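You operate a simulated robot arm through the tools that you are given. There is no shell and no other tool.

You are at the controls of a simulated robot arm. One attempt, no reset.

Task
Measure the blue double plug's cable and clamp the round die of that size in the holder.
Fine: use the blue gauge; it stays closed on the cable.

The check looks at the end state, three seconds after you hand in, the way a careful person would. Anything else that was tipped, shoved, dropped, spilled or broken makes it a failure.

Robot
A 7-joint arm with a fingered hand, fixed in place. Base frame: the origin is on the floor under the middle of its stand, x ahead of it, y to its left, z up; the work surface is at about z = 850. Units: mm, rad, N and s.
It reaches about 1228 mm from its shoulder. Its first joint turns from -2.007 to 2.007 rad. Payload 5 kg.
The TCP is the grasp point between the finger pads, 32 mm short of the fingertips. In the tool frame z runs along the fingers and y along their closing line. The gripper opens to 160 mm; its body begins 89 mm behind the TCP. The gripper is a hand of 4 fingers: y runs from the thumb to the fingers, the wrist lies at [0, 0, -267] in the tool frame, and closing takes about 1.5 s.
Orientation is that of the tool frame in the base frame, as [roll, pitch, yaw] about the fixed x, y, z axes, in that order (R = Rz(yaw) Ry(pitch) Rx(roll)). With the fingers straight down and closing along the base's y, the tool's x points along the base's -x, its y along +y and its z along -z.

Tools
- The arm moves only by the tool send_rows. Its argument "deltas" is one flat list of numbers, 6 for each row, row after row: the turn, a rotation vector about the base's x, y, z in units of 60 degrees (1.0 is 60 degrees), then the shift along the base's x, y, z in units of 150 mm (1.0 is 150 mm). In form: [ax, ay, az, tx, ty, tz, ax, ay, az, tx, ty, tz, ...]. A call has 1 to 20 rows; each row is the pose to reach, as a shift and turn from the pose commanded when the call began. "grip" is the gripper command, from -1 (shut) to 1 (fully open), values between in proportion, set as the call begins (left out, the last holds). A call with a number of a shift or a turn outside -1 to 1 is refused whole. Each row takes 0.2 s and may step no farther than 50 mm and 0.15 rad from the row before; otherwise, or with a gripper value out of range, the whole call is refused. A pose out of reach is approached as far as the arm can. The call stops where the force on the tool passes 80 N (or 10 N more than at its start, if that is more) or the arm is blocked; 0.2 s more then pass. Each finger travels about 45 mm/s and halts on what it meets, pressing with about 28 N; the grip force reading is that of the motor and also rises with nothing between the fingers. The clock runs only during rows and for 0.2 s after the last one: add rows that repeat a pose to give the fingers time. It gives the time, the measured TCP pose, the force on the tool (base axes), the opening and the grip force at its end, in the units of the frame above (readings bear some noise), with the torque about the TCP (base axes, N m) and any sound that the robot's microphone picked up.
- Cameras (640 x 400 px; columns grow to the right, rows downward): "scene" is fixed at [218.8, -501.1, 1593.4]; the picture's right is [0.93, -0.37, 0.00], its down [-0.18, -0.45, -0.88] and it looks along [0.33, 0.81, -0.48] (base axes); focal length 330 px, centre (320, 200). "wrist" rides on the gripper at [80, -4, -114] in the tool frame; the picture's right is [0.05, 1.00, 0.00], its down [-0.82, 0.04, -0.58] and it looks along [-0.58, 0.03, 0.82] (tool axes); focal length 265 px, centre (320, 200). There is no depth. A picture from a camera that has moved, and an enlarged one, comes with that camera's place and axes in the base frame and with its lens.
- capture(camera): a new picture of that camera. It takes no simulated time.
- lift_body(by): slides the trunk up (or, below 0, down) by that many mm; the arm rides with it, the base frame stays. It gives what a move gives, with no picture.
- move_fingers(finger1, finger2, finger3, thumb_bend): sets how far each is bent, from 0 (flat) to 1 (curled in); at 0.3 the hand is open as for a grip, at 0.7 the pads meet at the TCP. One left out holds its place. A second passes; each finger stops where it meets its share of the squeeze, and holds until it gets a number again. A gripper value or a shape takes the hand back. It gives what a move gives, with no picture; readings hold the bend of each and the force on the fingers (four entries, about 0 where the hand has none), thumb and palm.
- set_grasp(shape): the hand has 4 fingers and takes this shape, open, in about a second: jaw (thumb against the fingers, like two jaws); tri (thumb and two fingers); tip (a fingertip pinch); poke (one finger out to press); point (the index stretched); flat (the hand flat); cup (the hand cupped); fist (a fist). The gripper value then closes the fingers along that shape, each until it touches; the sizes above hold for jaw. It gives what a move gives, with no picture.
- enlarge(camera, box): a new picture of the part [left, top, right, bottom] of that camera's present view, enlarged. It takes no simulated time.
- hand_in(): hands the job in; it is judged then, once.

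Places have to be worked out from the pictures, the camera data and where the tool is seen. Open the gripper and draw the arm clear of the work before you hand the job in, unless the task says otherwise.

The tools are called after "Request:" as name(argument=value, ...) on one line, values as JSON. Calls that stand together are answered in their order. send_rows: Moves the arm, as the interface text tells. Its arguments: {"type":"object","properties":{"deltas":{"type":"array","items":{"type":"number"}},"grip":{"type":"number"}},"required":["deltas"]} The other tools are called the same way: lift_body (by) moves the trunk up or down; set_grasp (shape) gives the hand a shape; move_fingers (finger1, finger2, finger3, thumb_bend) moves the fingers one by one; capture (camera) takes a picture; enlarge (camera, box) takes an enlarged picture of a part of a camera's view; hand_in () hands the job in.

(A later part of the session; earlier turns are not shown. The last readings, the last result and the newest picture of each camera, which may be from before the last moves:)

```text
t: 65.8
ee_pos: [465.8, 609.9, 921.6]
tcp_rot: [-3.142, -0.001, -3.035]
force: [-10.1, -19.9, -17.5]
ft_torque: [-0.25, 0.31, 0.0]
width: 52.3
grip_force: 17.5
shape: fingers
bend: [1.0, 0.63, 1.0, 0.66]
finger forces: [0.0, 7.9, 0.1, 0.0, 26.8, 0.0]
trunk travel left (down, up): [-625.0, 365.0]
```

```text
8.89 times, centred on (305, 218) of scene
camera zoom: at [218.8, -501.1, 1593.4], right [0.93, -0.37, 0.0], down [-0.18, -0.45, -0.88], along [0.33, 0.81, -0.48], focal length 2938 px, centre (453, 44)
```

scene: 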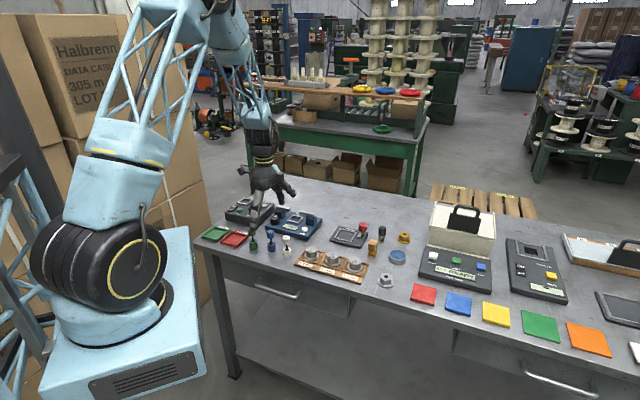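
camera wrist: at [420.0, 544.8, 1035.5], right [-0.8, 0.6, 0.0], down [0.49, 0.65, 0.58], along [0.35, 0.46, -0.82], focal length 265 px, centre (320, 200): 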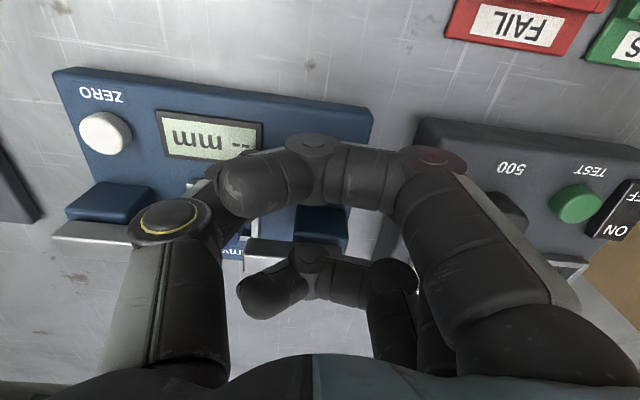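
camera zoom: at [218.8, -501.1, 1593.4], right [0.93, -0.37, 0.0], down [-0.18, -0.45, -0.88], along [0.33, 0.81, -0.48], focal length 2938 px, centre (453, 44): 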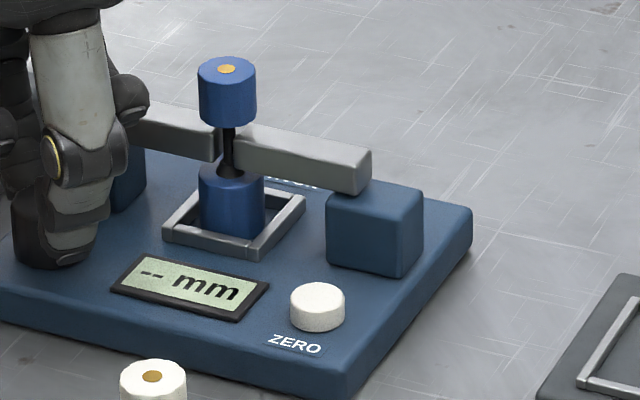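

The cable isn't clamped yet. I take one more regrip to finish the last part of the turn.

Request:
move_fingers(finger2=0.57, thumb_bend=0.57)

Request:
send_rows(deltas=[0, 0, 0.14, 0, 0, 0, 0, 0, 0.28, 0, 0, 0, 0, 0, 0.42, 0, 0, 0, 0, 0, 0.56, 0, 0, 0, 0, 0, 0.7, 0, 0, 0, 0, 0, 0.73, 0, 0, 0])

Request:
move_fingers(finger2=0.8, thumb_bend=0.8)

Request:
send_rows(deltas=[0, 0, -0.1, 0, 0, 0, 0, 0, -0.2, 0, 0, 0, 0, 0, -0.2, 0, 0, 0])

Request:
enlarge(camera="scene", box=[275, 195, 335, 240])

```text
t: 66.8
ee_pos: [468.4, 610.6, 922.1]
tcp_rot: [3.141, -0.001, -3.036]
force: [0.5, -0.3, -0.1]
ft_torque: [-0.03, 0.0, -0.01]
width: 57.9
grip_force: 0.0
shape: fingers
bend: [1.0, 0.56, 1.0, 0.56]
finger forces: [0.0, 0.0, 0.0, 0.1, 0.1, 0.0]
trunk travel left (down, up): [-625.0, 365.0]
```

```text
t: 68.2
ee_pos: [467.2, 609.8, 921.6]
tcp_rot: [-3.141, 0.0, -2.269]
force: [0.0, 0.0, -0.4]
ft_torque: [-0.02, -0.03, 0.01]
width: 57.6
grip_force: 0.0
shape: fingers
bend: [1.0, 0.56, 1.0, 0.56]
finger forces: [0.1, 0.1, 0.0, 0.1, 0.0, 0.0]
trunk travel left (down, up): [-625.0, 365.0]
```

```text
t: 69.2
ee_pos: [468.6, 609.2, 920.5]
tcp_rot: [3.14, -0.001, -2.271]
force: [12.9, -12.5, -11.6]
ft_torque: [-0.08, -0.13, -0.02]
width: 52.0
grip_force: 17.6
shape: fingers
bend: [1.0, 0.64, 1.0, 0.66]
finger forces: [0.0, 8.8, 0.0, 0.0, 26.1, 0.1]
trunk travel left (down, up): [-625.0, 365.0]
```

```text
t: 70.0
ee_pos: [469.3, 609.6, 920.1]
tcp_rot: [3.141, -0.002, -2.483]
force: [10.4, -14.6, -13.5]
ft_torque: [-0.08, -0.11, 0.0]
width: 52.1
grip_force: 17.1
shape: fingers
bend: [1.0, 0.64, 1.0, 0.66]
finger forces: [0.0, 8.4, 0.1, 0.0, 25.9, 0.1]
trunk travel left (down, up): [-625.0, 365.0]
```

```text
8.89 times, centred on (305, 218) of scene
camera zoom: at [218.8, -501.1, 1593.4], right [0.93, -0.37, 0.0], down [-0.18, -0.45, -0.88], along [0.33, 0.81, -0.48], focal length 2938 px, centre (453, 44)
```

zoom: 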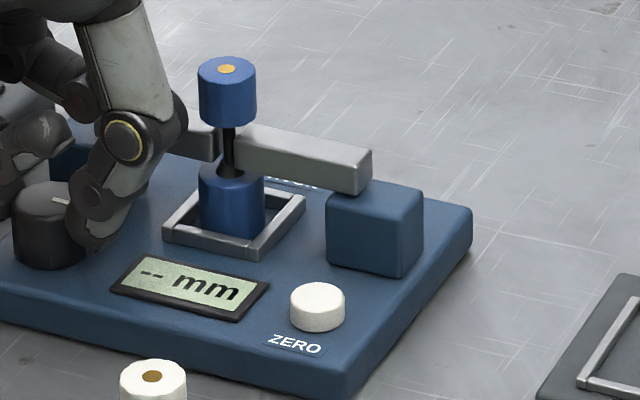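

The bars didn't move in that step, so I check the knob's indicator and turn a bit more.

Request:
enlarge(camera="scene", box=[262, 195, 302, 225])

Request:
send_rows(deltas=[0, 0, -0.1, 0, 0, 0, 0, 0, -0.2, 0, 0, 0, 0, 0, -0.2, 0, 0, 0])

Request:
enlarge(camera="scene", box=[262, 195, 322, 240])

```text
13.33 times, centred on (282, 210) of scene
camera zoom: at [218.8, -501.1, 1593.4], right [0.93, -0.37, 0.0], down [-0.18, -0.45, -0.88], along [0.33, 0.81, -0.48], focal length 4407 px, centre (827, 67)
```

zoom: 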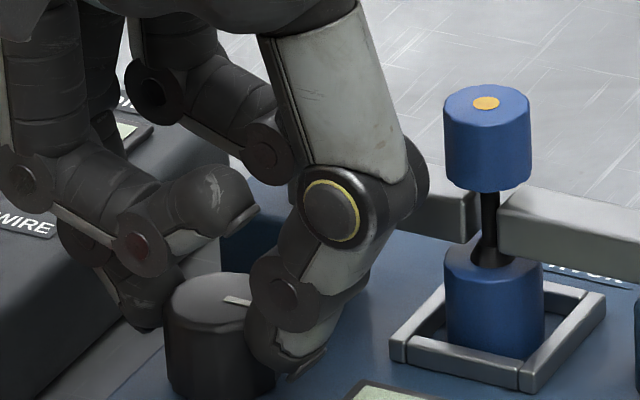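

```text
t: 70.8
ee_pos: [468.5, 608.7, 920.0]
tcp_rot: [-3.141, -0.003, -2.69]
force: [10.2, -12.4, -17.5]
ft_torque: [-0.07, -0.14, 0.03]
width: 51.8
grip_force: 16.5
shape: fingers
bend: [1.0, 0.64, 1.0, 0.66]
finger forces: [0.1, 8.4, 0.0, 0.0, 23.7, 0.0]
trunk travel left (down, up): [-625.0, 365.0]
```

```text
8.89 times, centred on (292, 218) of scene
camera zoom: at [218.8, -501.1, 1593.4], right [0.93, -0.37, 0.0], down [-0.18, -0.45, -0.88], along [0.33, 0.81, -0.48], focal length 2938 px, centre (569, 44)
```

zoom: 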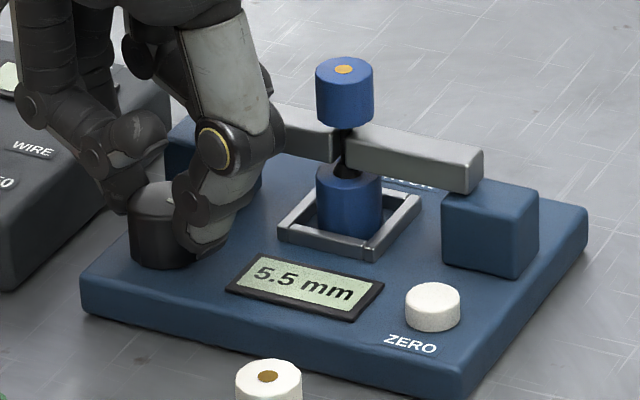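

The display reads 5.5 mm and the bars are on the cable. I release the knob gently and confirm the reading holds.

Request:
move_fingers(finger2=0.57, thumb_bend=0.57)

Request:
enlarge(camera="scene", box=[262, 195, 322, 240])

Request:
capture(camera="wrist")

```text
t: 71.8
ee_pos: [466.8, 609.8, 924.0]
tcp_rot: [-3.141, -0.001, -2.689]
force: [-0.4, -0.5, -0.6]
ft_torque: [0.0, -0.01, -0.03]
width: 57.8
grip_force: 0.1
shape: fingers
bend: [1.0, 0.56, 1.0, 0.56]
finger forces: [0.0, 0.0, 0.0, 0.0, 0.0, 0.0]
trunk travel left (down, up): [-625.0, 365.0]
```

```text
8.89 times, centred on (292, 218) of scene
camera zoom: at [218.8, -501.1, 1593.4], right [0.93, -0.37, 0.0], down [-0.18, -0.45, -0.88], along [0.33, 0.81, -0.48], focal length 2938 px, centre (569, 44)
```

zoom: 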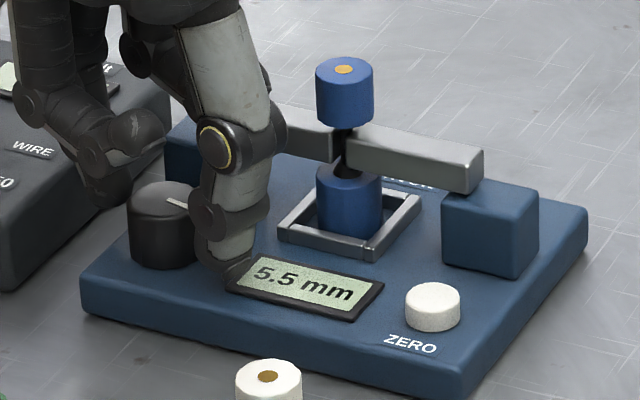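

```text
taken
camera wrist: at [396.3, 569.7, 1035.8], right [-0.48, 0.88, 0.0], down [0.72, 0.39, 0.58], along [0.51, 0.28, -0.82], focal length 265 px, centre (320, 200)
```

wrist: 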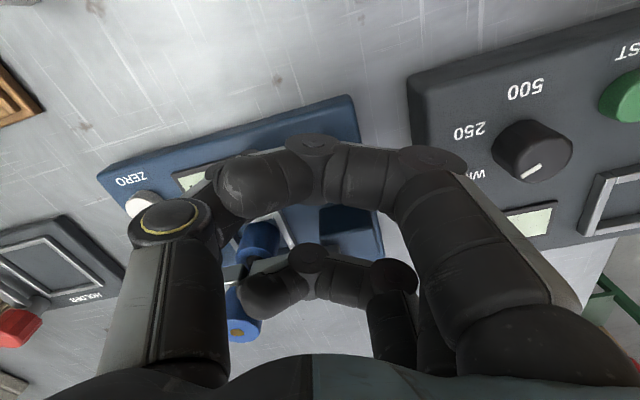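

The gauge holds 5.5 mm after release, so the 5.5 die is the one. I rise clear of the knob and return to the tip shape.

Request:
send_rows(deltas=[0, 0, 0, 0, 0, 0.15, 0, 0, 0, 0, 0, 0.4, 0, 0, 0, 0, 0, 0.65, 0, 0, 0, 0, 0, 0.85, 0, 0, 0, 0, 0, 0.85])

Request:
set_grasp(shape="tip")

Request:
enlarge(camera="scene", box=[255, 190, 345, 250])

```text
t: 73.0
ee_pos: [466.9, 609.8, 1047.2]
tcp_rot: [3.141, -0.001, -2.69]
force: [-0.1, 0.5, -0.5]
ft_torque: [-0.01, 0.05, 0.0]
width: 57.7
grip_force: 0.0
shape: fingers
bend: [1.0, 0.56, 1.0, 0.56]
finger forces: [0.0, 0.1, 0.0, 0.0, 0.0, 0.1]
trunk travel left (down, up): [-625.0, 365.0]
```

```text
t: 73.9
ee_pos: [467.3, 610.7, 1047.8]
tcp_rot: [-3.141, 0.0, -2.689]
force: [-0.6, -0.2, 0.4]
ft_torque: [0.0, 0.02, 0.0]
width: 143.5
grip_force: 0.3
shape: tip
bend: [0.01, 0.48, 0.01, 0.44]
finger forces: [0.1, 0.0, 0.0, 0.0, 0.0, 0.1]
trunk travel left (down, up): [-625.0, 365.0]
```

```text
6.67 times, centred on (300, 220) of scene
camera zoom: at [218.8, -501.1, 1593.4], right [0.93, -0.37, 0.0], down [-0.18, -0.45, -0.88], along [0.33, 0.81, -0.48], focal length 2204 px, centre (453, 67)
```

zoom: 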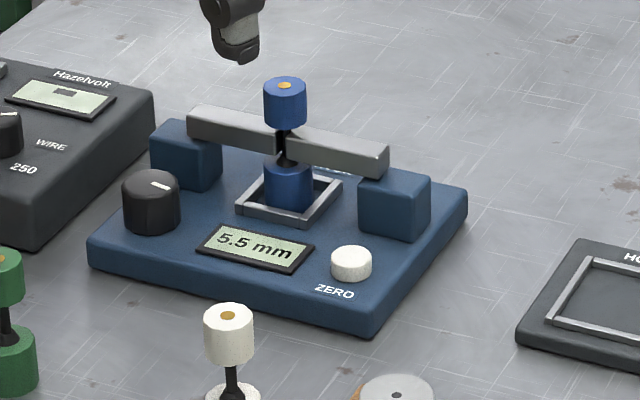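

The cable is clamped and the gauge reads 5.5 mm. I travel over to the die tray at a safe height while turning to yaw 180°.

Request:
send_rows(deltas=[0, 0, -0.072, 0.058, -0.167, 0, 0, 0, -0.144, 0.116, -0.333, 0, 0, 0, -0.216, 0.175, -0.5, 0, 0, 0, -0.288, 0.233, -0.667, 0, 0, 0, -0.36, 0.29, -0.833, 0, 0, 0, -0.432, 0.35, -1.0, 0])

Request:
send_rows(deltas=[0, 0, 0, 0.058, -0.167, 0, 0, 0, 0, 0.116, -0.333, 0, 0, 0, 0, 0.175, -0.5, 0, 0, 0, 0, 0.233, -0.667, 0, 0, 0, 0, 0.29, -0.833, 0, 0, 0, 0, 0.35, -1.0, 0])

Request:
send_rows(deltas=[0, 0, 0, 0, -0.18, -0.1, 0, 0, 0, 0, -0.34, -0.3, 0, 0, 0, 0, -0.34, -0.3])

Request:
capture(camera="wrist")

Request:
enlarge(camera="wrist", box=[220, 130, 420, 255])

```text
t: 75.3
ee_pos: [519.5, 459.7, 1050.5]
tcp_rot: [-3.141, -0.001, 3.14]
force: [0.1, 0.8, 0.3]
ft_torque: [0.02, 0.0, 0.01]
width: 159.9
grip_force: 0.1
shape: tip
bend: [0.01, 0.3, 0.01, 0.3]
finger forces: [0.0, 0.1, 0.0, 0.0, 0.0, 0.0]
trunk travel left (down, up): [-625.0, 365.0]
```

```text
t: 76.7
ee_pos: [573.9, 309.3, 1050.7]
tcp_rot: [-3.141, 0.001, -3.141]
force: [0.3, 0.0, 0.3]
ft_torque: [0.01, -0.02, -0.03]
width: 160.0
grip_force: 0.0
shape: tip
bend: [0.01, 0.3, 0.01, 0.3]
finger forces: [0.0, 0.0, 0.0, 0.0, 0.0, 0.0]
trunk travel left (down, up): [-625.0, 365.0]
```

```text
t: 77.5
ee_pos: [571.8, 259.8, 1004.9]
tcp_rot: [3.141, 0.001, -3.141]
force: [-0.6, -0.4, -0.9]
ft_torque: [0.01, -0.01, 0.01]
width: 159.8
grip_force: 0.1
shape: tip
bend: [0.01, 0.3, 0.01, 0.3]
finger forces: [0.2, 0.0, 0.1, 0.1, 0.0, 0.0]
trunk travel left (down, up): [-625.0, 365.0]
```

```text
taken
camera wrist: at [491.9, 254.1, 1119.2], right [-0.05, 1.0, 0.0], down [0.82, 0.04, 0.58], along [0.58, 0.03, -0.82], focal length 265 px, centre (320, 200)
```

wrist: 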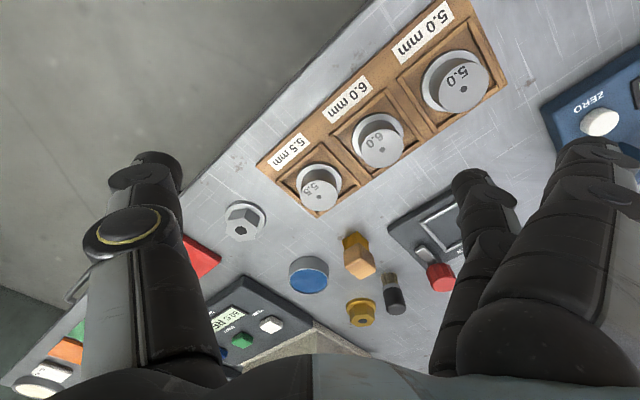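

```text
3.20 times, centred on (320, 192) of wrist
camera zoom: at [491.9, 254.1, 1119.2], right [-0.05, 1.0, 0.0], down [0.82, 0.04, 0.58], along [0.58, 0.03, -0.82], focal length 849 px, centre (320, 224)
```

zoom: 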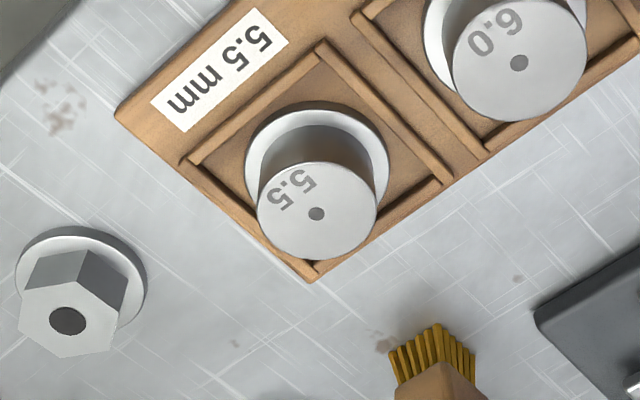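

The die marked 5.5 sits in the 5.5 slot, top centre at about (648.7, 261, 891), with a barrel about 39 mm wide. I move over it and lower partway with the pinch at about 80 mm.

Request:
send_rows(deltas=[0, 0, 0, 0.17, 0.006, 0, 0, 0, 0, 0.34, 0.013, 0, 0, 0, 0, 0.512, 0.019, 0, 0, 0, 0, 0.512, 0.019, -0.15, 0, 0, 0, 0.512, 0.019, -0.33, 0, 0, 0, 0.512, 0.019, -0.33], grip=0.0)

Request:
capture(camera="wrist")

Request:
enlarge(camera="wrist", box=[220, 90, 420, 215])

Request:
enlarge(camera="scene", box=[285, 200, 395, 290])

```text
t: 78.9
ee_pos: [648.4, 259.4, 955.9]
tcp_rot: [-3.141, 0.001, -3.141]
force: [-0.5, 0.4, 0.5]
ft_torque: [-0.03, 0.01, 0.01]
width: 80.6
grip_force: 0.0
shape: tip
bend: [0.01, 0.72, 0.01, 0.7]
finger forces: [0.0, 0.0, 0.0, 0.0, 0.0, 0.0]
trunk travel left (down, up): [-625.0, 365.0]
```

```text
taken
camera wrist: at [568.9, 255.5, 1069.0], right [-0.05, 1.0, 0.0], down [0.82, 0.04, 0.58], along [0.58, 0.03, -0.82], focal length 265 px, centre (320, 200)
```

wrist: 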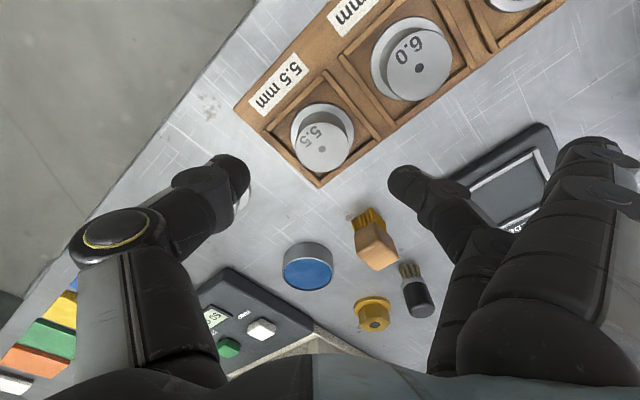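

```text
3.20 times, centred on (320, 152) of wrist
camera zoom: at [568.9, 255.5, 1069.0], right [-0.05, 1.0, 0.0], down [0.82, 0.04, 0.58], along [0.58, 0.03, -0.82], focal length 849 px, centre (320, 352)
```

zoom: 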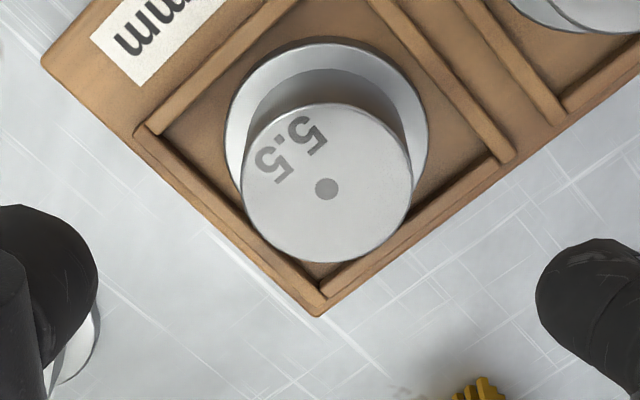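

```text
4.44 times, centred on (340, 245) of scene
camera zoom: at [218.8, -501.1, 1593.4], right [0.93, -0.37, 0.0], down [-0.18, -0.45, -0.88], along [0.33, 0.81, -0.48], focal length 1469 px, centre (231, 0)
```

zoom: 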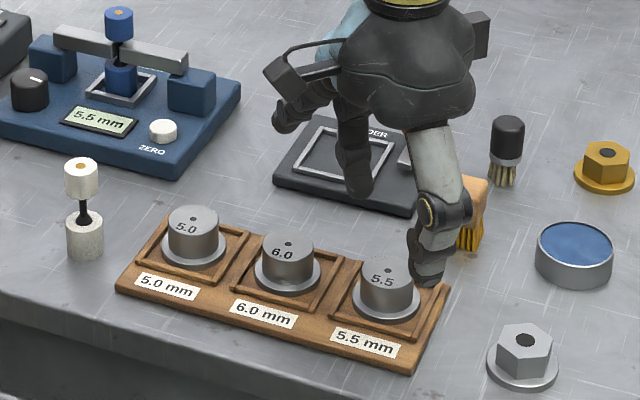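

The die is within 1.5 mm of the TCP. I correct and lower to about z 916, then close partway to check heights.

Request:
send_rows(deltas=[0, 0, 0, 0.001, 0.01, -0.13, 0, 0, 0, 0.001, 0.01, -0.26, 0, 0, 0, 0.001, 0.01, -0.26])

Request:
send_rows(deltas=[0, 0, 0, 0, 0, 0, 0, 0, 0, 0, 0, 0, 0, 0, 0, 0, 0, 0], grip=-0.4)

Request:
enlarge(camera="wrist", box=[220, 90, 420, 215])

Request:
enlarge(camera="scene", box=[335, 230, 405, 282])

```text
t: 79.7
ee_pos: [647.9, 263.6, 916.3]
tcp_rot: [-3.142, -0.001, 3.141]
force: [0.9, -0.7, 0.0]
ft_torque: [-0.01, 0.01, 0.01]
width: 81.1
grip_force: 0.0
shape: tip
bend: [0.01, 0.72, 0.01, 0.7]
finger forces: [0.0, 0.0, 0.0, 0.1, 0.0, 0.0]
trunk travel left (down, up): [-625.0, 365.0]
```

```text
t: 80.5
ee_pos: [648.8, 263.1, 914.4]
tcp_rot: [3.141, 0.0, 3.14]
force: [0.6, 1.3, 0.0]
ft_torque: [0.0, 0.02, -0.02]
width: 48.5
grip_force: 0.0
shape: tip
bend: [0.01, 0.73, 0.01, 0.7]
finger forces: [0.0, 0.0, 0.0, 0.0, 0.0, 0.0]
trunk travel left (down, up): [-625.0, 365.0]
```

```text
3.20 times, centred on (320, 152) of wrist
camera zoom: at [568.2, 258.5, 1029.4], right [-0.05, 1.0, 0.0], down [0.82, 0.04, 0.58], along [0.58, 0.03, -0.82], focal length 849 px, centre (320, 352)
```

zoom: 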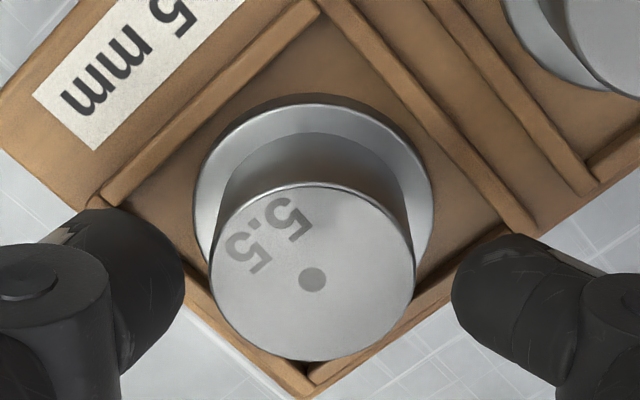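

```text
7.69 times, centred on (370, 256) of scene
camera zoom: at [218.8, -501.1, 1593.4], right [0.93, -0.37, 0.0], down [-0.18, -0.45, -0.88], along [0.33, 0.81, -0.48], focal length 2542 px, centre (-65, -231)
```

zoom: 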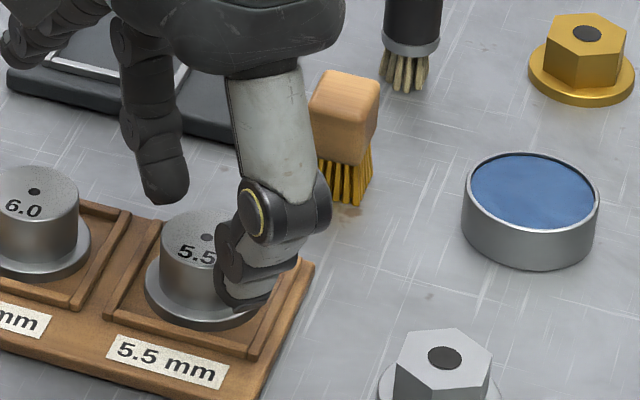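

The barrel is 1 mm off toward the thumb, and the thumb tip clears the flange by about 7 mm. I shift slightly, lower 4 mm more for better overlap, then close.

Request:
send_rows(deltas=[0, 0, 0, 0.004, -0.007, -0.013, 0, 0, 0, 0.004, -0.007, -0.027, 0, 0, 0, 0.004, -0.007, -0.027])

Request:
enlarge(camera="wrist", box=[220, 90, 420, 215])

Request:
enlarge(camera="scene", box=[335, 230, 405, 282])

```text
t: 81.3
ee_pos: [649.1, 261.9, 912.2]
tcp_rot: [3.141, -0.001, -3.14]
force: [-0.1, -0.7, -0.1]
ft_torque: [0.02, 0.0, 0.03]
width: 48.5
grip_force: 0.0
shape: tip
bend: [0.01, 0.73, 0.01, 0.7]
finger forces: [0.1, 0.0, 0.0, 0.0, 0.0, 0.0]
trunk travel left (down, up): [-625.0, 365.0]
```

```text
3.20 times, centred on (320, 152) of wrist
camera zoom: at [568.8, 257.3, 1025.5], right [-0.05, 1.0, 0.0], down [0.82, 0.04, 0.58], along [0.58, 0.03, -0.82], focal length 849 px, centre (320, 352)
```

zoom: 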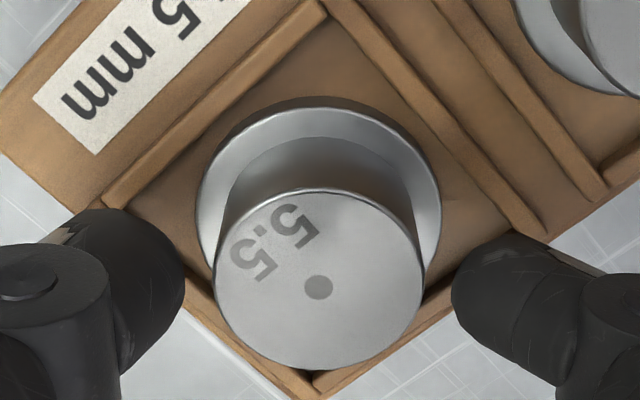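

```text
7.69 times, centred on (370, 256) of scene
camera zoom: at [218.8, -501.1, 1593.4], right [0.93, -0.37, 0.0], down [-0.18, -0.45, -0.88], along [0.33, 0.81, -0.48], focal length 2542 px, centre (-65, -231)
```

zoom: 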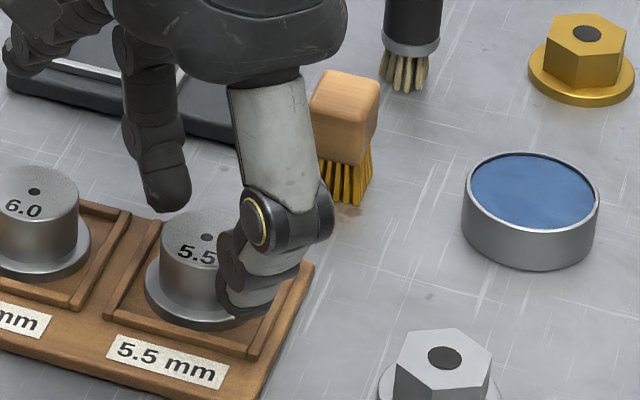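

It's centred now. I close to a command of -0.75, which should press fully on the 39 mm barrel while keeping the idle fingers higher.

Request:
send_rows(deltas=[0, 0, 0, 0, 0, 0, 0, 0, 0, 0, 0, 0, 0, 0, 0, 0, 0, 0, 0, 0, 0, 0, 0, 0], grip=-0.75)

Request:
enlarge(camera="wrist", box=[220, 90, 420, 215])

Request:
enlarge(camera="scene", box=[335, 230, 405, 282])

```text
t: 82.3
ee_pos: [650.1, 261.7, 911.6]
tcp_rot: [-3.141, 0.001, 3.141]
force: [-0.2, 0.7, 1.1]
ft_torque: [-0.06, 0.0, 0.0]
width: 32.0
grip_force: 27.5
shape: tip
bend: [0.27, 0.73, 0.27, 0.7]
finger forces: [0.0, 23.8, 0.1, 0.0, 22.6, 0.1]
trunk travel left (down, up): [-625.0, 365.0]
```

```text
3.20 times, centred on (320, 152) of wrist
camera zoom: at [568.8, 257.3, 1025.6], right [-0.05, 1.0, 0.0], down [0.82, 0.04, 0.58], along [0.58, 0.03, -0.82], focal length 849 px, centre (320, 352)
```

zoom: 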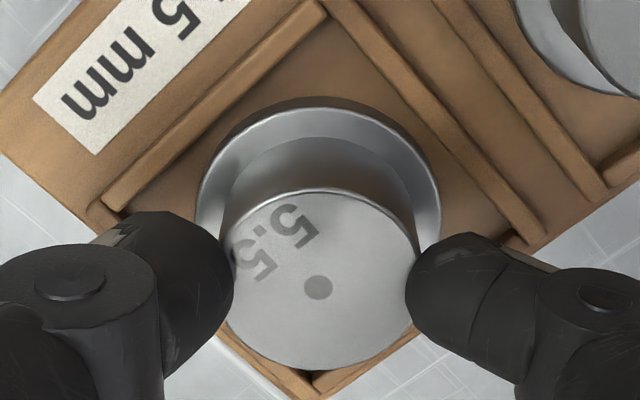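

```text
7.69 times, centred on (370, 256) of scene
camera zoom: at [218.8, -501.1, 1593.4], right [0.93, -0.37, 0.0], down [-0.18, -0.45, -0.88], along [0.33, 0.81, -0.48], focal length 2542 px, centre (-65, -231)
```

zoom: 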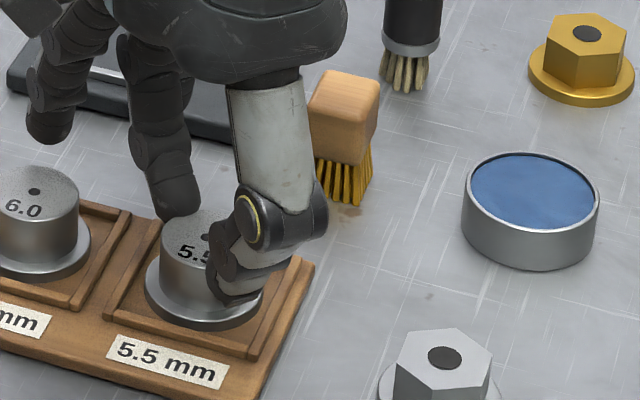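

The pinch is balanced at about 23 N on each side. I lift slowly by 15 mm and check that the die comes along level.

Request:
send_rows(deltas=[0, 0, 0, 0, 0, 0.03, 0, 0, 0, 0, 0, 0.07, 0, 0, 0, 0, 0, 0.1, 0, 0, 0, 0, 0, 0.1])

Request:
enlarge(camera="wrist", box=[220, 90, 420, 215])

Request:
enlarge(camera="scene", box=[325, 225, 395, 277])

```text
t: 83.3
ee_pos: [649.7, 260.5, 926.9]
tcp_rot: [-3.141, 0.002, -3.14]
force: [0.5, 0.3, -2.4]
ft_torque: [0.0, 0.02, -0.01]
width: 31.8
grip_force: 28.3
shape: tip
bend: [0.28, 0.73, 0.28, 0.7]
finger forces: [0.0, 22.8, 0.0, 0.0, 21.2, 0.0]
trunk travel left (down, up): [-625.0, 365.0]
```

```text
3.20 times, centred on (320, 152) of wrist
camera zoom: at [569.4, 256.4, 1040.4], right [-0.05, 1.0, 0.0], down [0.82, 0.04, 0.58], along [0.58, 0.03, -0.82], focal length 849 px, centre (320, 352)
```

zoom: 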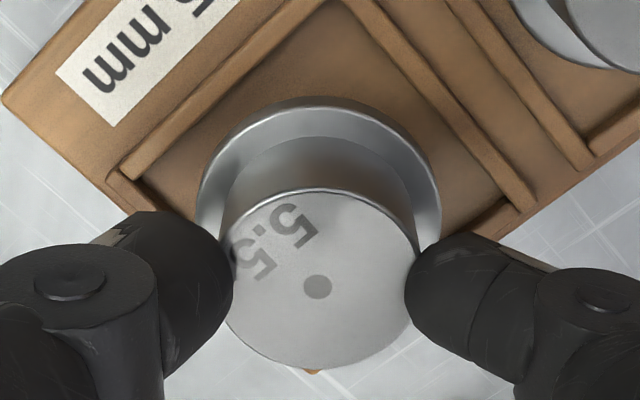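

```text
7.69 times, centred on (360, 251) of scene
camera zoom: at [218.8, -501.1, 1593.4], right [0.93, -0.37, 0.0], down [-0.18, -0.45, -0.88], along [0.33, 0.81, -0.48], focal length 2542 px, centre (12, -192)
```

zoom: 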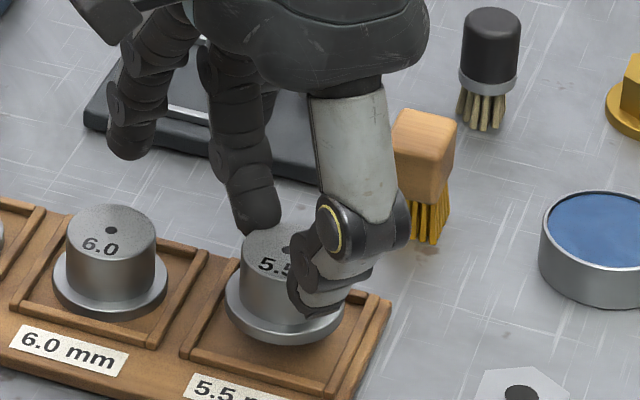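

The die is lifted level. I raise it to about z 1005, then travel toward the holder while turning to yaw 135°, so the thumb faces front and the fingers face back, clear of the clamp lever.

Request:
send_rows(deltas=[0, 0, 0, 0, 0, 0.15, 0, 0, 0, 0, 0, 0.35, 0, 0, 0, 0, 0, 0.52, 0, 0, 0, 0, 0, 0.52])

Request:
send_rows(deltas=[0, 0, -0.125, 0.06, 0.13, 0, 0, 0, -0.25, 0.12, 0.26, 0, 0, 0, -0.375, 0.18, 0.39, 0, 0, 0, -0.5, 0.24, 0.52, 0, 0, 0, -0.625, 0.3, 0.65, 0, 0, 0, -0.75, 0.36, 0.8, 0, 0, 0, -0.75, 0.46, 1.0, 0, 0, 0, -0.75, 0.46, 1.0, 0])

Request:
capture(camera="wrist")

Request:
capture(camera="scene")

```text
t: 84.3
ee_pos: [649.5, 261.0, 1006.4]
tcp_rot: [-3.141, 0.0, -3.14]
force: [-0.5, -0.2, -3.1]
ft_torque: [0.0, -0.01, -0.02]
width: 31.7
grip_force: 27.7
shape: tip
bend: [0.28, 0.73, 0.28, 0.7]
finger forces: [0.0, 22.8, 0.1, 0.0, 21.1, 0.0]
trunk travel left (down, up): [-625.0, 365.0]
```

```text
t: 86.1
ee_pos: [718.8, 412.5, 1004.4]
tcp_rot: [3.139, 0.001, 2.356]
force: [-0.4, 0.8, -2.4]
ft_torque: [-0.03, -0.02, -0.01]
width: 31.4
grip_force: 28.0
shape: tip
bend: [0.28, 0.73, 0.28, 0.7]
finger forces: [0.1, 22.8, 0.1, 0.1, 21.0, 0.0]
trunk travel left (down, up): [-625.0, 365.0]
```

```text
taken
camera wrist: at [658.0, 465.6, 1118.0], right [0.67, 0.74, 0.0], down [0.61, -0.55, 0.58], along [0.43, -0.39, -0.82], focal length 265 px, centre (320, 200)
```

wrist: 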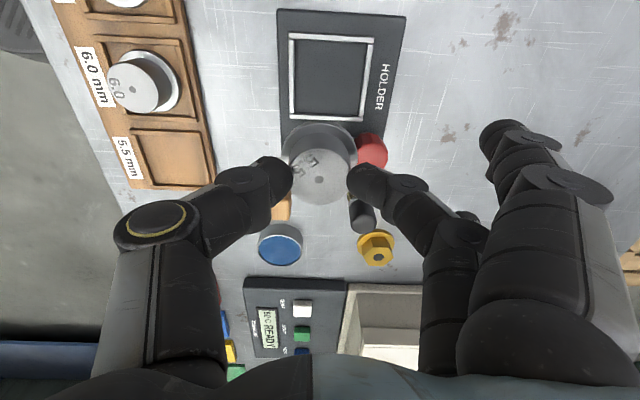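

```text
taken
```

scene: 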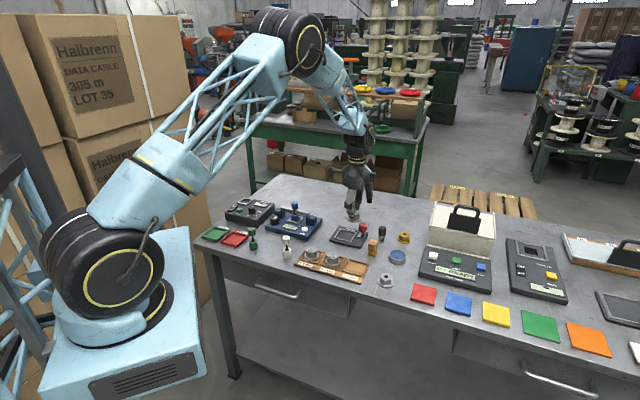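

Now I can see the holder frame clearly. I zoom in to measure it and the lever.

Request:
enlarge(camera="wrist", box=[250, 0, 430, 113])

Request:
enlarge(camera="wrist", box=[250, 90, 430, 203])

Request:
enlarge(camera="scene", box=[315, 190, 395, 255])

```text
3.54 times, centred on (340, 56) of wrist
camera zoom: at [658.0, 465.6, 1118.0], right [0.67, 0.74, 0.0], down [0.61, -0.55, 0.58], along [0.43, -0.39, -0.82], focal length 940 px, centre (249, 708)
```

zoom: 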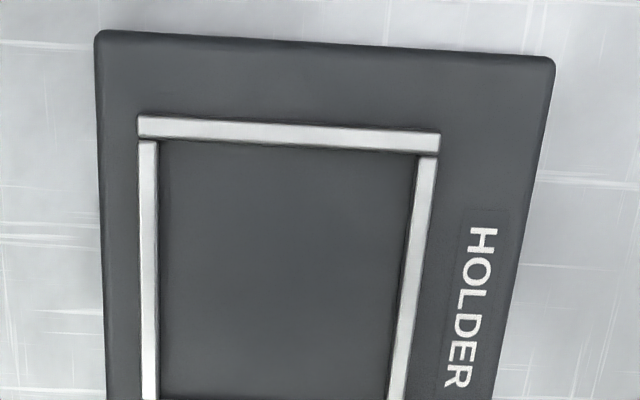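

```text
3.54 times, centred on (340, 146) of wrist
camera zoom: at [658.0, 465.6, 1118.0], right [0.67, 0.74, 0.0], down [0.61, -0.55, 0.58], along [0.43, -0.39, -0.82], focal length 940 px, centre (249, 389)
```

zoom: 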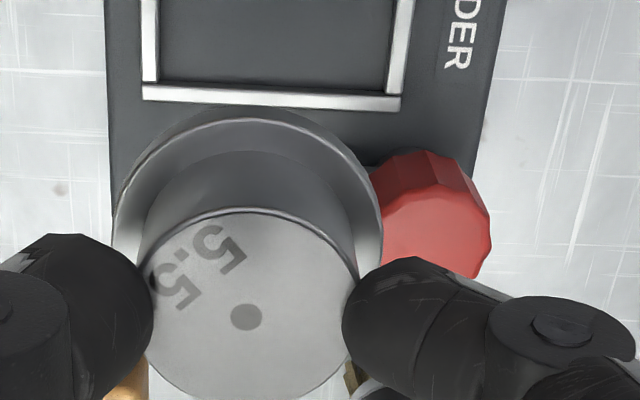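

```text
6.15 times, centred on (355, 222) of scene
camera zoom: at [218.8, -501.1, 1593.4], right [0.93, -0.37, 0.0], down [-0.18, -0.45, -0.88], along [0.33, 0.81, -0.48], focal length 2034 px, centre (105, 62)
```

zoom: 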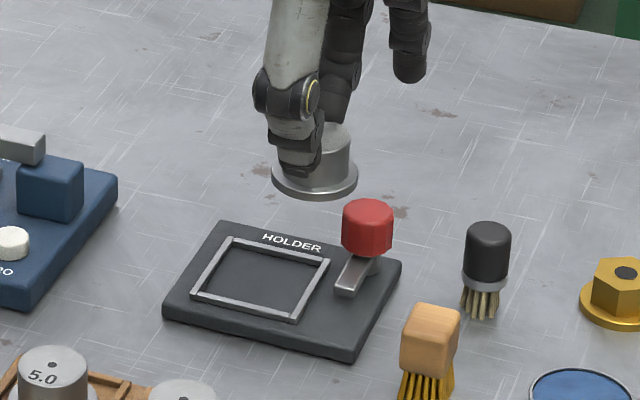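

The holder frame is centred at about (699.7, 438.2) with an inner width of about 60 mm, and the die axis sits at the TCP. I move over the centre and lower partway.

Request:
send_rows(deltas=[0, 0, 0, -0.059, 0.088, 0, 0, 0, 0, -0.118, 0.175, 0, 0, 0, 0, -0.118, 0.175, -0.2, 0, 0, 0, -0.118, 0.175, -0.4, 0, 0, 0, -0.118, 0.175, -0.4])

Request:
capture(camera="wrist")

Request:
enlarge(camera="wrist", box=[230, 70, 410, 183])

Request:
enlarge(camera="scene", box=[315, 195, 395, 255])

```text
t: 87.3
ee_pos: [700.3, 438.2, 943.4]
tcp_rot: [3.141, 0.0, 2.356]
force: [-0.9, -0.2, -2.7]
ft_torque: [0.01, 0.0, 0.01]
width: 31.7
grip_force: 27.8
shape: tip
bend: [0.28, 0.73, 0.28, 0.7]
finger forces: [0.0, 22.4, 0.1, 0.0, 20.6, 0.1]
trunk travel left (down, up): [-625.0, 365.0]
```

```text
taken
camera wrist: at [640.7, 492.3, 1058.6], right [0.67, 0.74, 0.0], down [0.61, -0.55, 0.58], along [0.43, -0.39, -0.82], focal length 265 px, centre (320, 200)
```

wrist: 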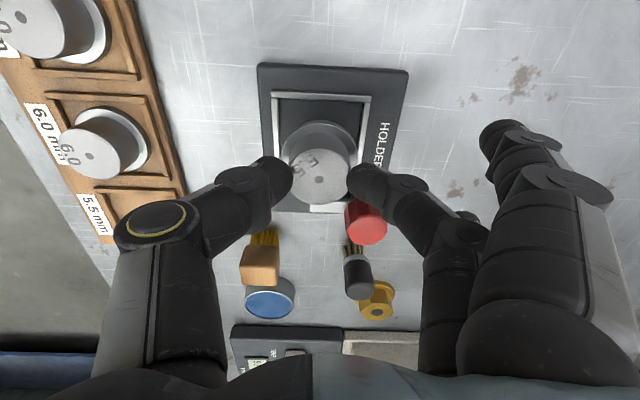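

```text
3.54 times, centred on (320, 126) of wrist
camera zoom: at [640.7, 492.3, 1058.6], right [0.67, 0.74, 0.0], down [0.61, -0.55, 0.58], along [0.43, -0.39, -0.82], focal length 940 px, centre (320, 460)
```

zoom: 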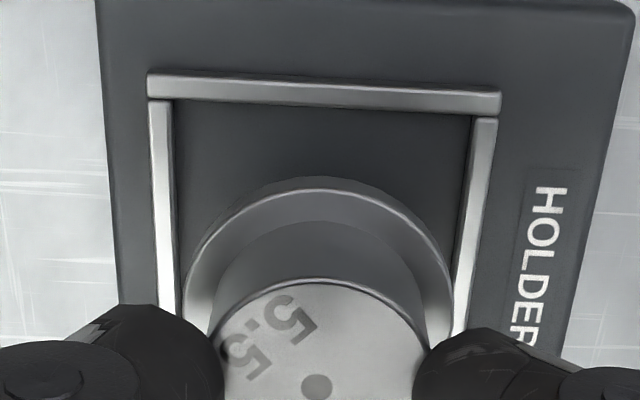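

```text
6.67 times, centred on (355, 225) of scene
camera zoom: at [218.8, -501.1, 1593.4], right [0.93, -0.37, 0.0], down [-0.18, -0.45, -0.88], along [0.33, 0.81, -0.48], focal length 2204 px, centre (87, 33)
```

zoom: 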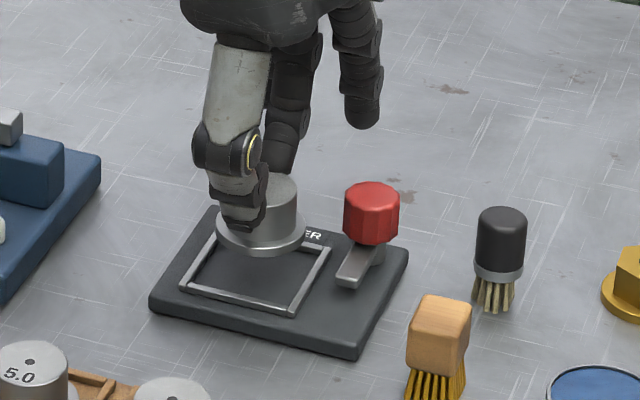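

The die is centred over the frame. I lower 20 mm, then in small steps until contact.

Request:
send_rows(deltas=[0, 0, 0, -0.002, -0.002, -0.07, 0, 0, 0, -0.002, -0.002, -0.133, 0, 0, 0, -0.002, -0.002, -0.133])

Request:
enlarge(camera="scene", box=[325, 205, 385, 250])

Request:
enlarge(camera="wrist", box=[230, 90, 410, 203])

```text
t: 88.1
ee_pos: [701.0, 437.8, 925.2]
tcp_rot: [3.14, 0.001, 2.358]
force: [0.5, -1.0, -3.0]
ft_torque: [0.0, 0.03, -0.04]
width: 31.6
grip_force: 28.1
shape: tip
bend: [0.28, 0.73, 0.28, 0.7]
finger forces: [0.0, 22.3, 0.0, 0.1, 20.4, 0.0]
trunk travel left (down, up): [-625.0, 365.0]
```

```text
8.89 times, centred on (355, 228) of scene
camera zoom: at [218.8, -501.1, 1593.4], right [0.93, -0.37, 0.0], down [-0.18, -0.45, -0.88], along [0.33, 0.81, -0.48], focal length 2938 px, centre (9, -44)
```

zoom: 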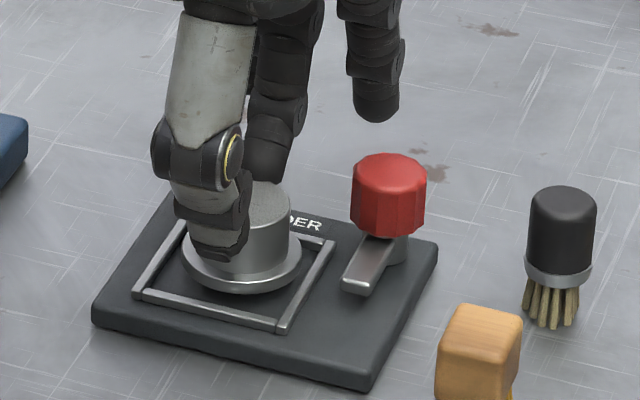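

```text
3.54 times, centred on (320, 146) of wrist
camera zoom: at [641.5, 491.2, 1038.6], right [0.67, 0.74, 0.0], down [0.61, -0.55, 0.58], along [0.43, -0.39, -0.82], focal length 940 px, centre (320, 389)
```

zoom: 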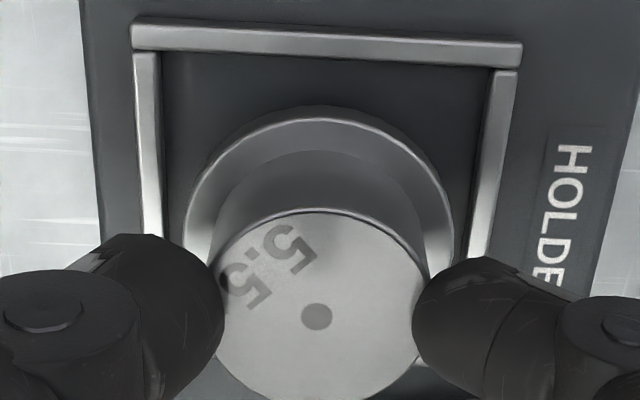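

The die is centred in the frame. I lower the last millimetres, watching the force.

Request:
send_rows(deltas=[0, 0, 0, 0, 0, -0.014, 0, 0, 0, 0, 0, -0.027, 0, 0, 0, 0, 0, -0.027])

Request:
send_rows(deltas=[0, 0, 0, 0, 0, -0.01, 0, 0, 0, 0, 0, -0.01])

```text
t: 88.9
ee_pos: [701.2, 437.5, 921.5]
tcp_rot: [3.141, 0.0, 2.357]
force: [-0.1, -0.9, -2.6]
ft_torque: [0.0, 0.0, 0.0]
width: 31.8
grip_force: 28.0
shape: tip
bend: [0.28, 0.73, 0.28, 0.7]
finger forces: [0.0, 22.3, 0.1, 0.0, 20.4, 0.1]
trunk travel left (down, up): [-625.0, 365.0]
```

```text
t: 89.5
ee_pos: [699.6, 438.2, 919.1]
tcp_rot: [-3.141, -0.001, 2.356]
force: [0.1, 0.9, -1.8]
ft_torque: [-0.02, 0.0, 0.06]
width: 31.8
grip_force: 28.3
shape: tip
bend: [0.28, 0.73, 0.28, 0.7]
finger forces: [0.0, 22.2, 0.0, 0.0, 20.5, 0.1]
trunk travel left (down, up): [-625.0, 365.0]
```

There's no contact yet, so I keep lowering in 1.5 mm steps.

Request:
send_rows(deltas=[0, 0, 0, 0, 0, -0.01, 0, 0, 0, 0, 0, -0.01])

Request:
send_rows(deltas=[0, 0, 0, 0, 0, -0.01, 0, 0, 0, 0, 0, -0.01])

Request:
send_rows(deltas=[0, 0, 0, 0, 0, -0.01, 0, 0, 0, 0, 0, -0.01])

Request:
enlarge(camera="scene", box=[325, 205, 385, 250])

```text
t: 90.1
ee_pos: [700.7, 438.8, 916.8]
tcp_rot: [3.141, 0.0, 2.358]
force: [-0.3, -0.2, -2.6]
ft_torque: [0.01, 0.02, 0.02]
width: 31.4
grip_force: 28.0
shape: tip
bend: [0.28, 0.73, 0.28, 0.7]
finger forces: [0.0, 22.3, 0.0, 0.1, 20.4, 0.0]
trunk travel left (down, up): [-625.0, 365.0]
```

```text
t: 90.7
ee_pos: [700.5, 437.6, 915.9]
tcp_rot: [3.141, 0.0, 2.356]
force: [-1.0, 0.8, 0.1]
ft_torque: [-0.02, 0.01, 0.01]
width: 31.3
grip_force: 28.2
shape: tip
bend: [0.28, 0.73, 0.28, 0.7]
finger forces: [0.0, 22.6, 0.0, 0.1, 21.8, 0.0]
trunk travel left (down, up): [-625.0, 365.0]
```

```text
t: 91.3
ee_pos: [700.3, 438.9, 915.5]
tcp_rot: [3.14, 0.0, 2.357]
force: [-0.4, 1.1, 9.4]
ft_torque: [-0.03, 0.09, -0.06]
width: 31.5
grip_force: 28.1
shape: tip
bend: [0.28, 0.73, 0.28, 0.7]
finger forces: [0.0, 26.7, 0.0, 0.0, 26.4, 0.1]
trunk travel left (down, up): [-625.0, 365.0]
```

```text
8.89 times, centred on (355, 228) of scene
camera zoom: at [218.8, -501.1, 1593.4], right [0.93, -0.37, 0.0], down [-0.18, -0.45, -0.88], along [0.33, 0.81, -0.48], focal length 2938 px, centre (9, -44)
```

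zoom: 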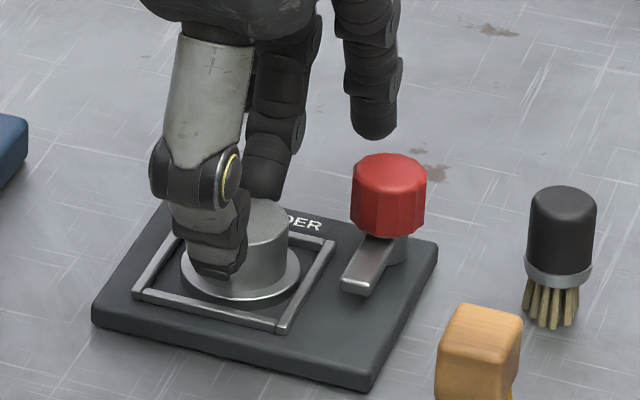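

The die is seated on the holder floor (9 N up). I open the pinch and look.

Request:
send_rows(deltas=[0, 0, 0, 0, 0, 0.006, 0, 0, 0, 0, 0, 0.006, 0, 0, 0, 0, 0, 0.006, 0, 0, 0, 0, 0, 0.006, 0, 0, 0, 0, 0, 0.006], grip=-0.1)

Request:
enlarge(camera="wrist", box=[230, 70, 430, 195])

Request:
enlarge(camera="scene", box=[325, 205, 385, 250])

```text
t: 92.5
ee_pos: [700.7, 437.5, 916.1]
tcp_rot: [-3.141, -0.001, 2.357]
force: [-0.4, 0.2, -0.1]
ft_torque: [-0.04, -0.01, -0.04]
width: 71.2
grip_force: 0.0
shape: tip
bend: [0.01, 0.73, 0.01, 0.7]
finger forces: [0.0, 0.0, 0.0, 0.0, 0.1, 0.0]
trunk travel left (down, up): [-625.0, 365.0]
```

```text
3.20 times, centred on (330, 132) of wrist
camera zoom: at [640.7, 491.0, 1029.5], right [0.67, 0.74, 0.0], down [0.61, -0.55, 0.58], along [0.43, -0.39, -0.82], focal length 849 px, centre (288, 416)
```

zoom: 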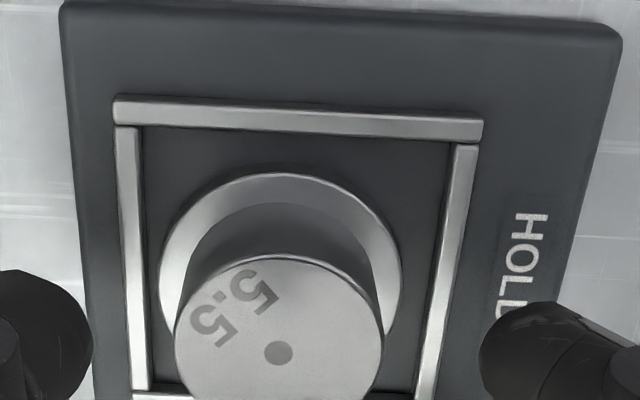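

```text
8.89 times, centred on (355, 228) of scene
camera zoom: at [218.8, -501.1, 1593.4], right [0.93, -0.37, 0.0], down [-0.18, -0.45, -0.88], along [0.33, 0.81, -0.48], focal length 2938 px, centre (9, -44)
```

zoom: 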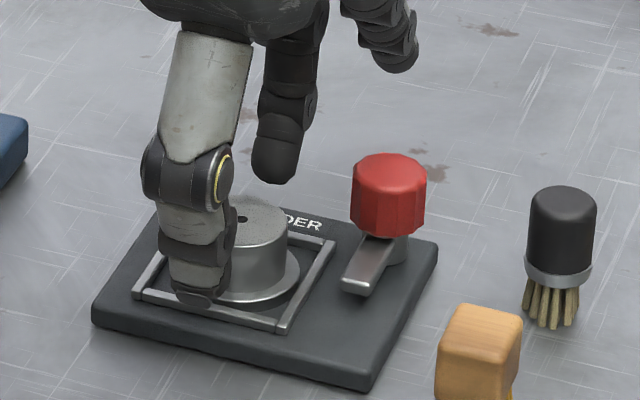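

The die sits flat inside the frame but about 3 mm toward the front. I shift the hand 1.8 mm back and re-close briefly to centre it, then open.

Request:
send_rows(deltas=[0, 0, 0, 0.009, 0.009, 0, 0, 0, 0, 0.009, 0.009, 0])

Request:
send_rows(deltas=[0, 0, 0, 0, 0, 0, 0, 0, 0, 0, 0, 0, 0, 0, 0, 0, 0, 0, 0, 0, 0, 0, 0, 0, 0, 0, 0, 0, 0, 0], grip=-0.6)

Request:
send_rows(deltas=[0, 0, 0, 0, 0, 0, 0, 0, 0, 0, 0, 0, 0, 0, 0, 0, 0, 0, 0, 0, 0, 0, 0, 0, 0, 0, 0, 0, 0, 0], grip=-0.1)

Request:
enlarge(camera="wrist", box=[230, 70, 430, 195])

```text
t: 93.1
ee_pos: [702.5, 439.2, 915.3]
tcp_rot: [-3.141, 0.0, 2.357]
force: [-0.6, -0.1, 0.4]
ft_torque: [0.01, 0.0, -0.05]
width: 71.1
grip_force: 0.1
shape: tip
bend: [0.01, 0.73, 0.01, 0.7]
finger forces: [0.0, 0.0, 0.0, 0.1, 0.0, 0.0]
trunk travel left (down, up): [-625.0, 365.0]
```

```text
t: 94.3
ee_pos: [701.7, 439.5, 917.2]
tcp_rot: [3.141, -0.001, 2.357]
force: [-0.5, -0.4, 0.5]
ft_torque: [-0.01, 0.0, -0.01]
width: 31.3
grip_force: 27.6
shape: tip
bend: [0.26, 0.73, 0.26, 0.7]
finger forces: [0.0, 23.2, 0.0, 0.0, 22.5, 0.0]
trunk travel left (down, up): [-625.0, 365.0]
```

```text
t: 95.5
ee_pos: [701.4, 438.8, 915.7]
tcp_rot: [3.141, -0.001, 2.357]
force: [-0.6, -1.0, 0.6]
ft_torque: [0.02, -0.02, -0.04]
width: 70.9
grip_force: 0.0
shape: tip
bend: [0.01, 0.73, 0.01, 0.7]
finger forces: [0.0, 0.0, 0.0, 0.0, 0.1, 0.1]
trunk travel left (down, up): [-625.0, 365.0]
```

```text
3.20 times, centred on (330, 132) of wrist
camera zoom: at [642.4, 492.4, 1029.9], right [0.67, 0.74, 0.0], down [0.61, -0.55, 0.58], along [0.43, -0.39, -0.82], focal length 849 px, centre (288, 416)
```

zoom: 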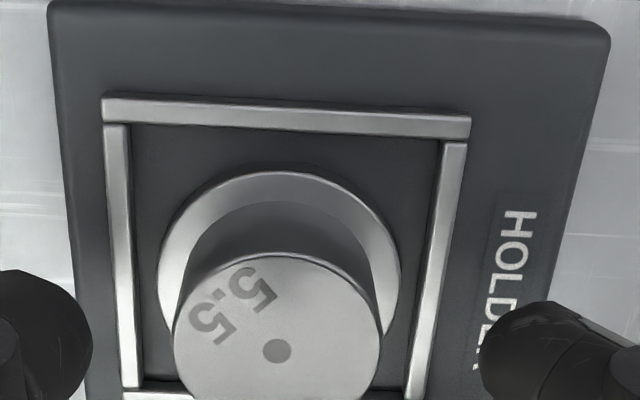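

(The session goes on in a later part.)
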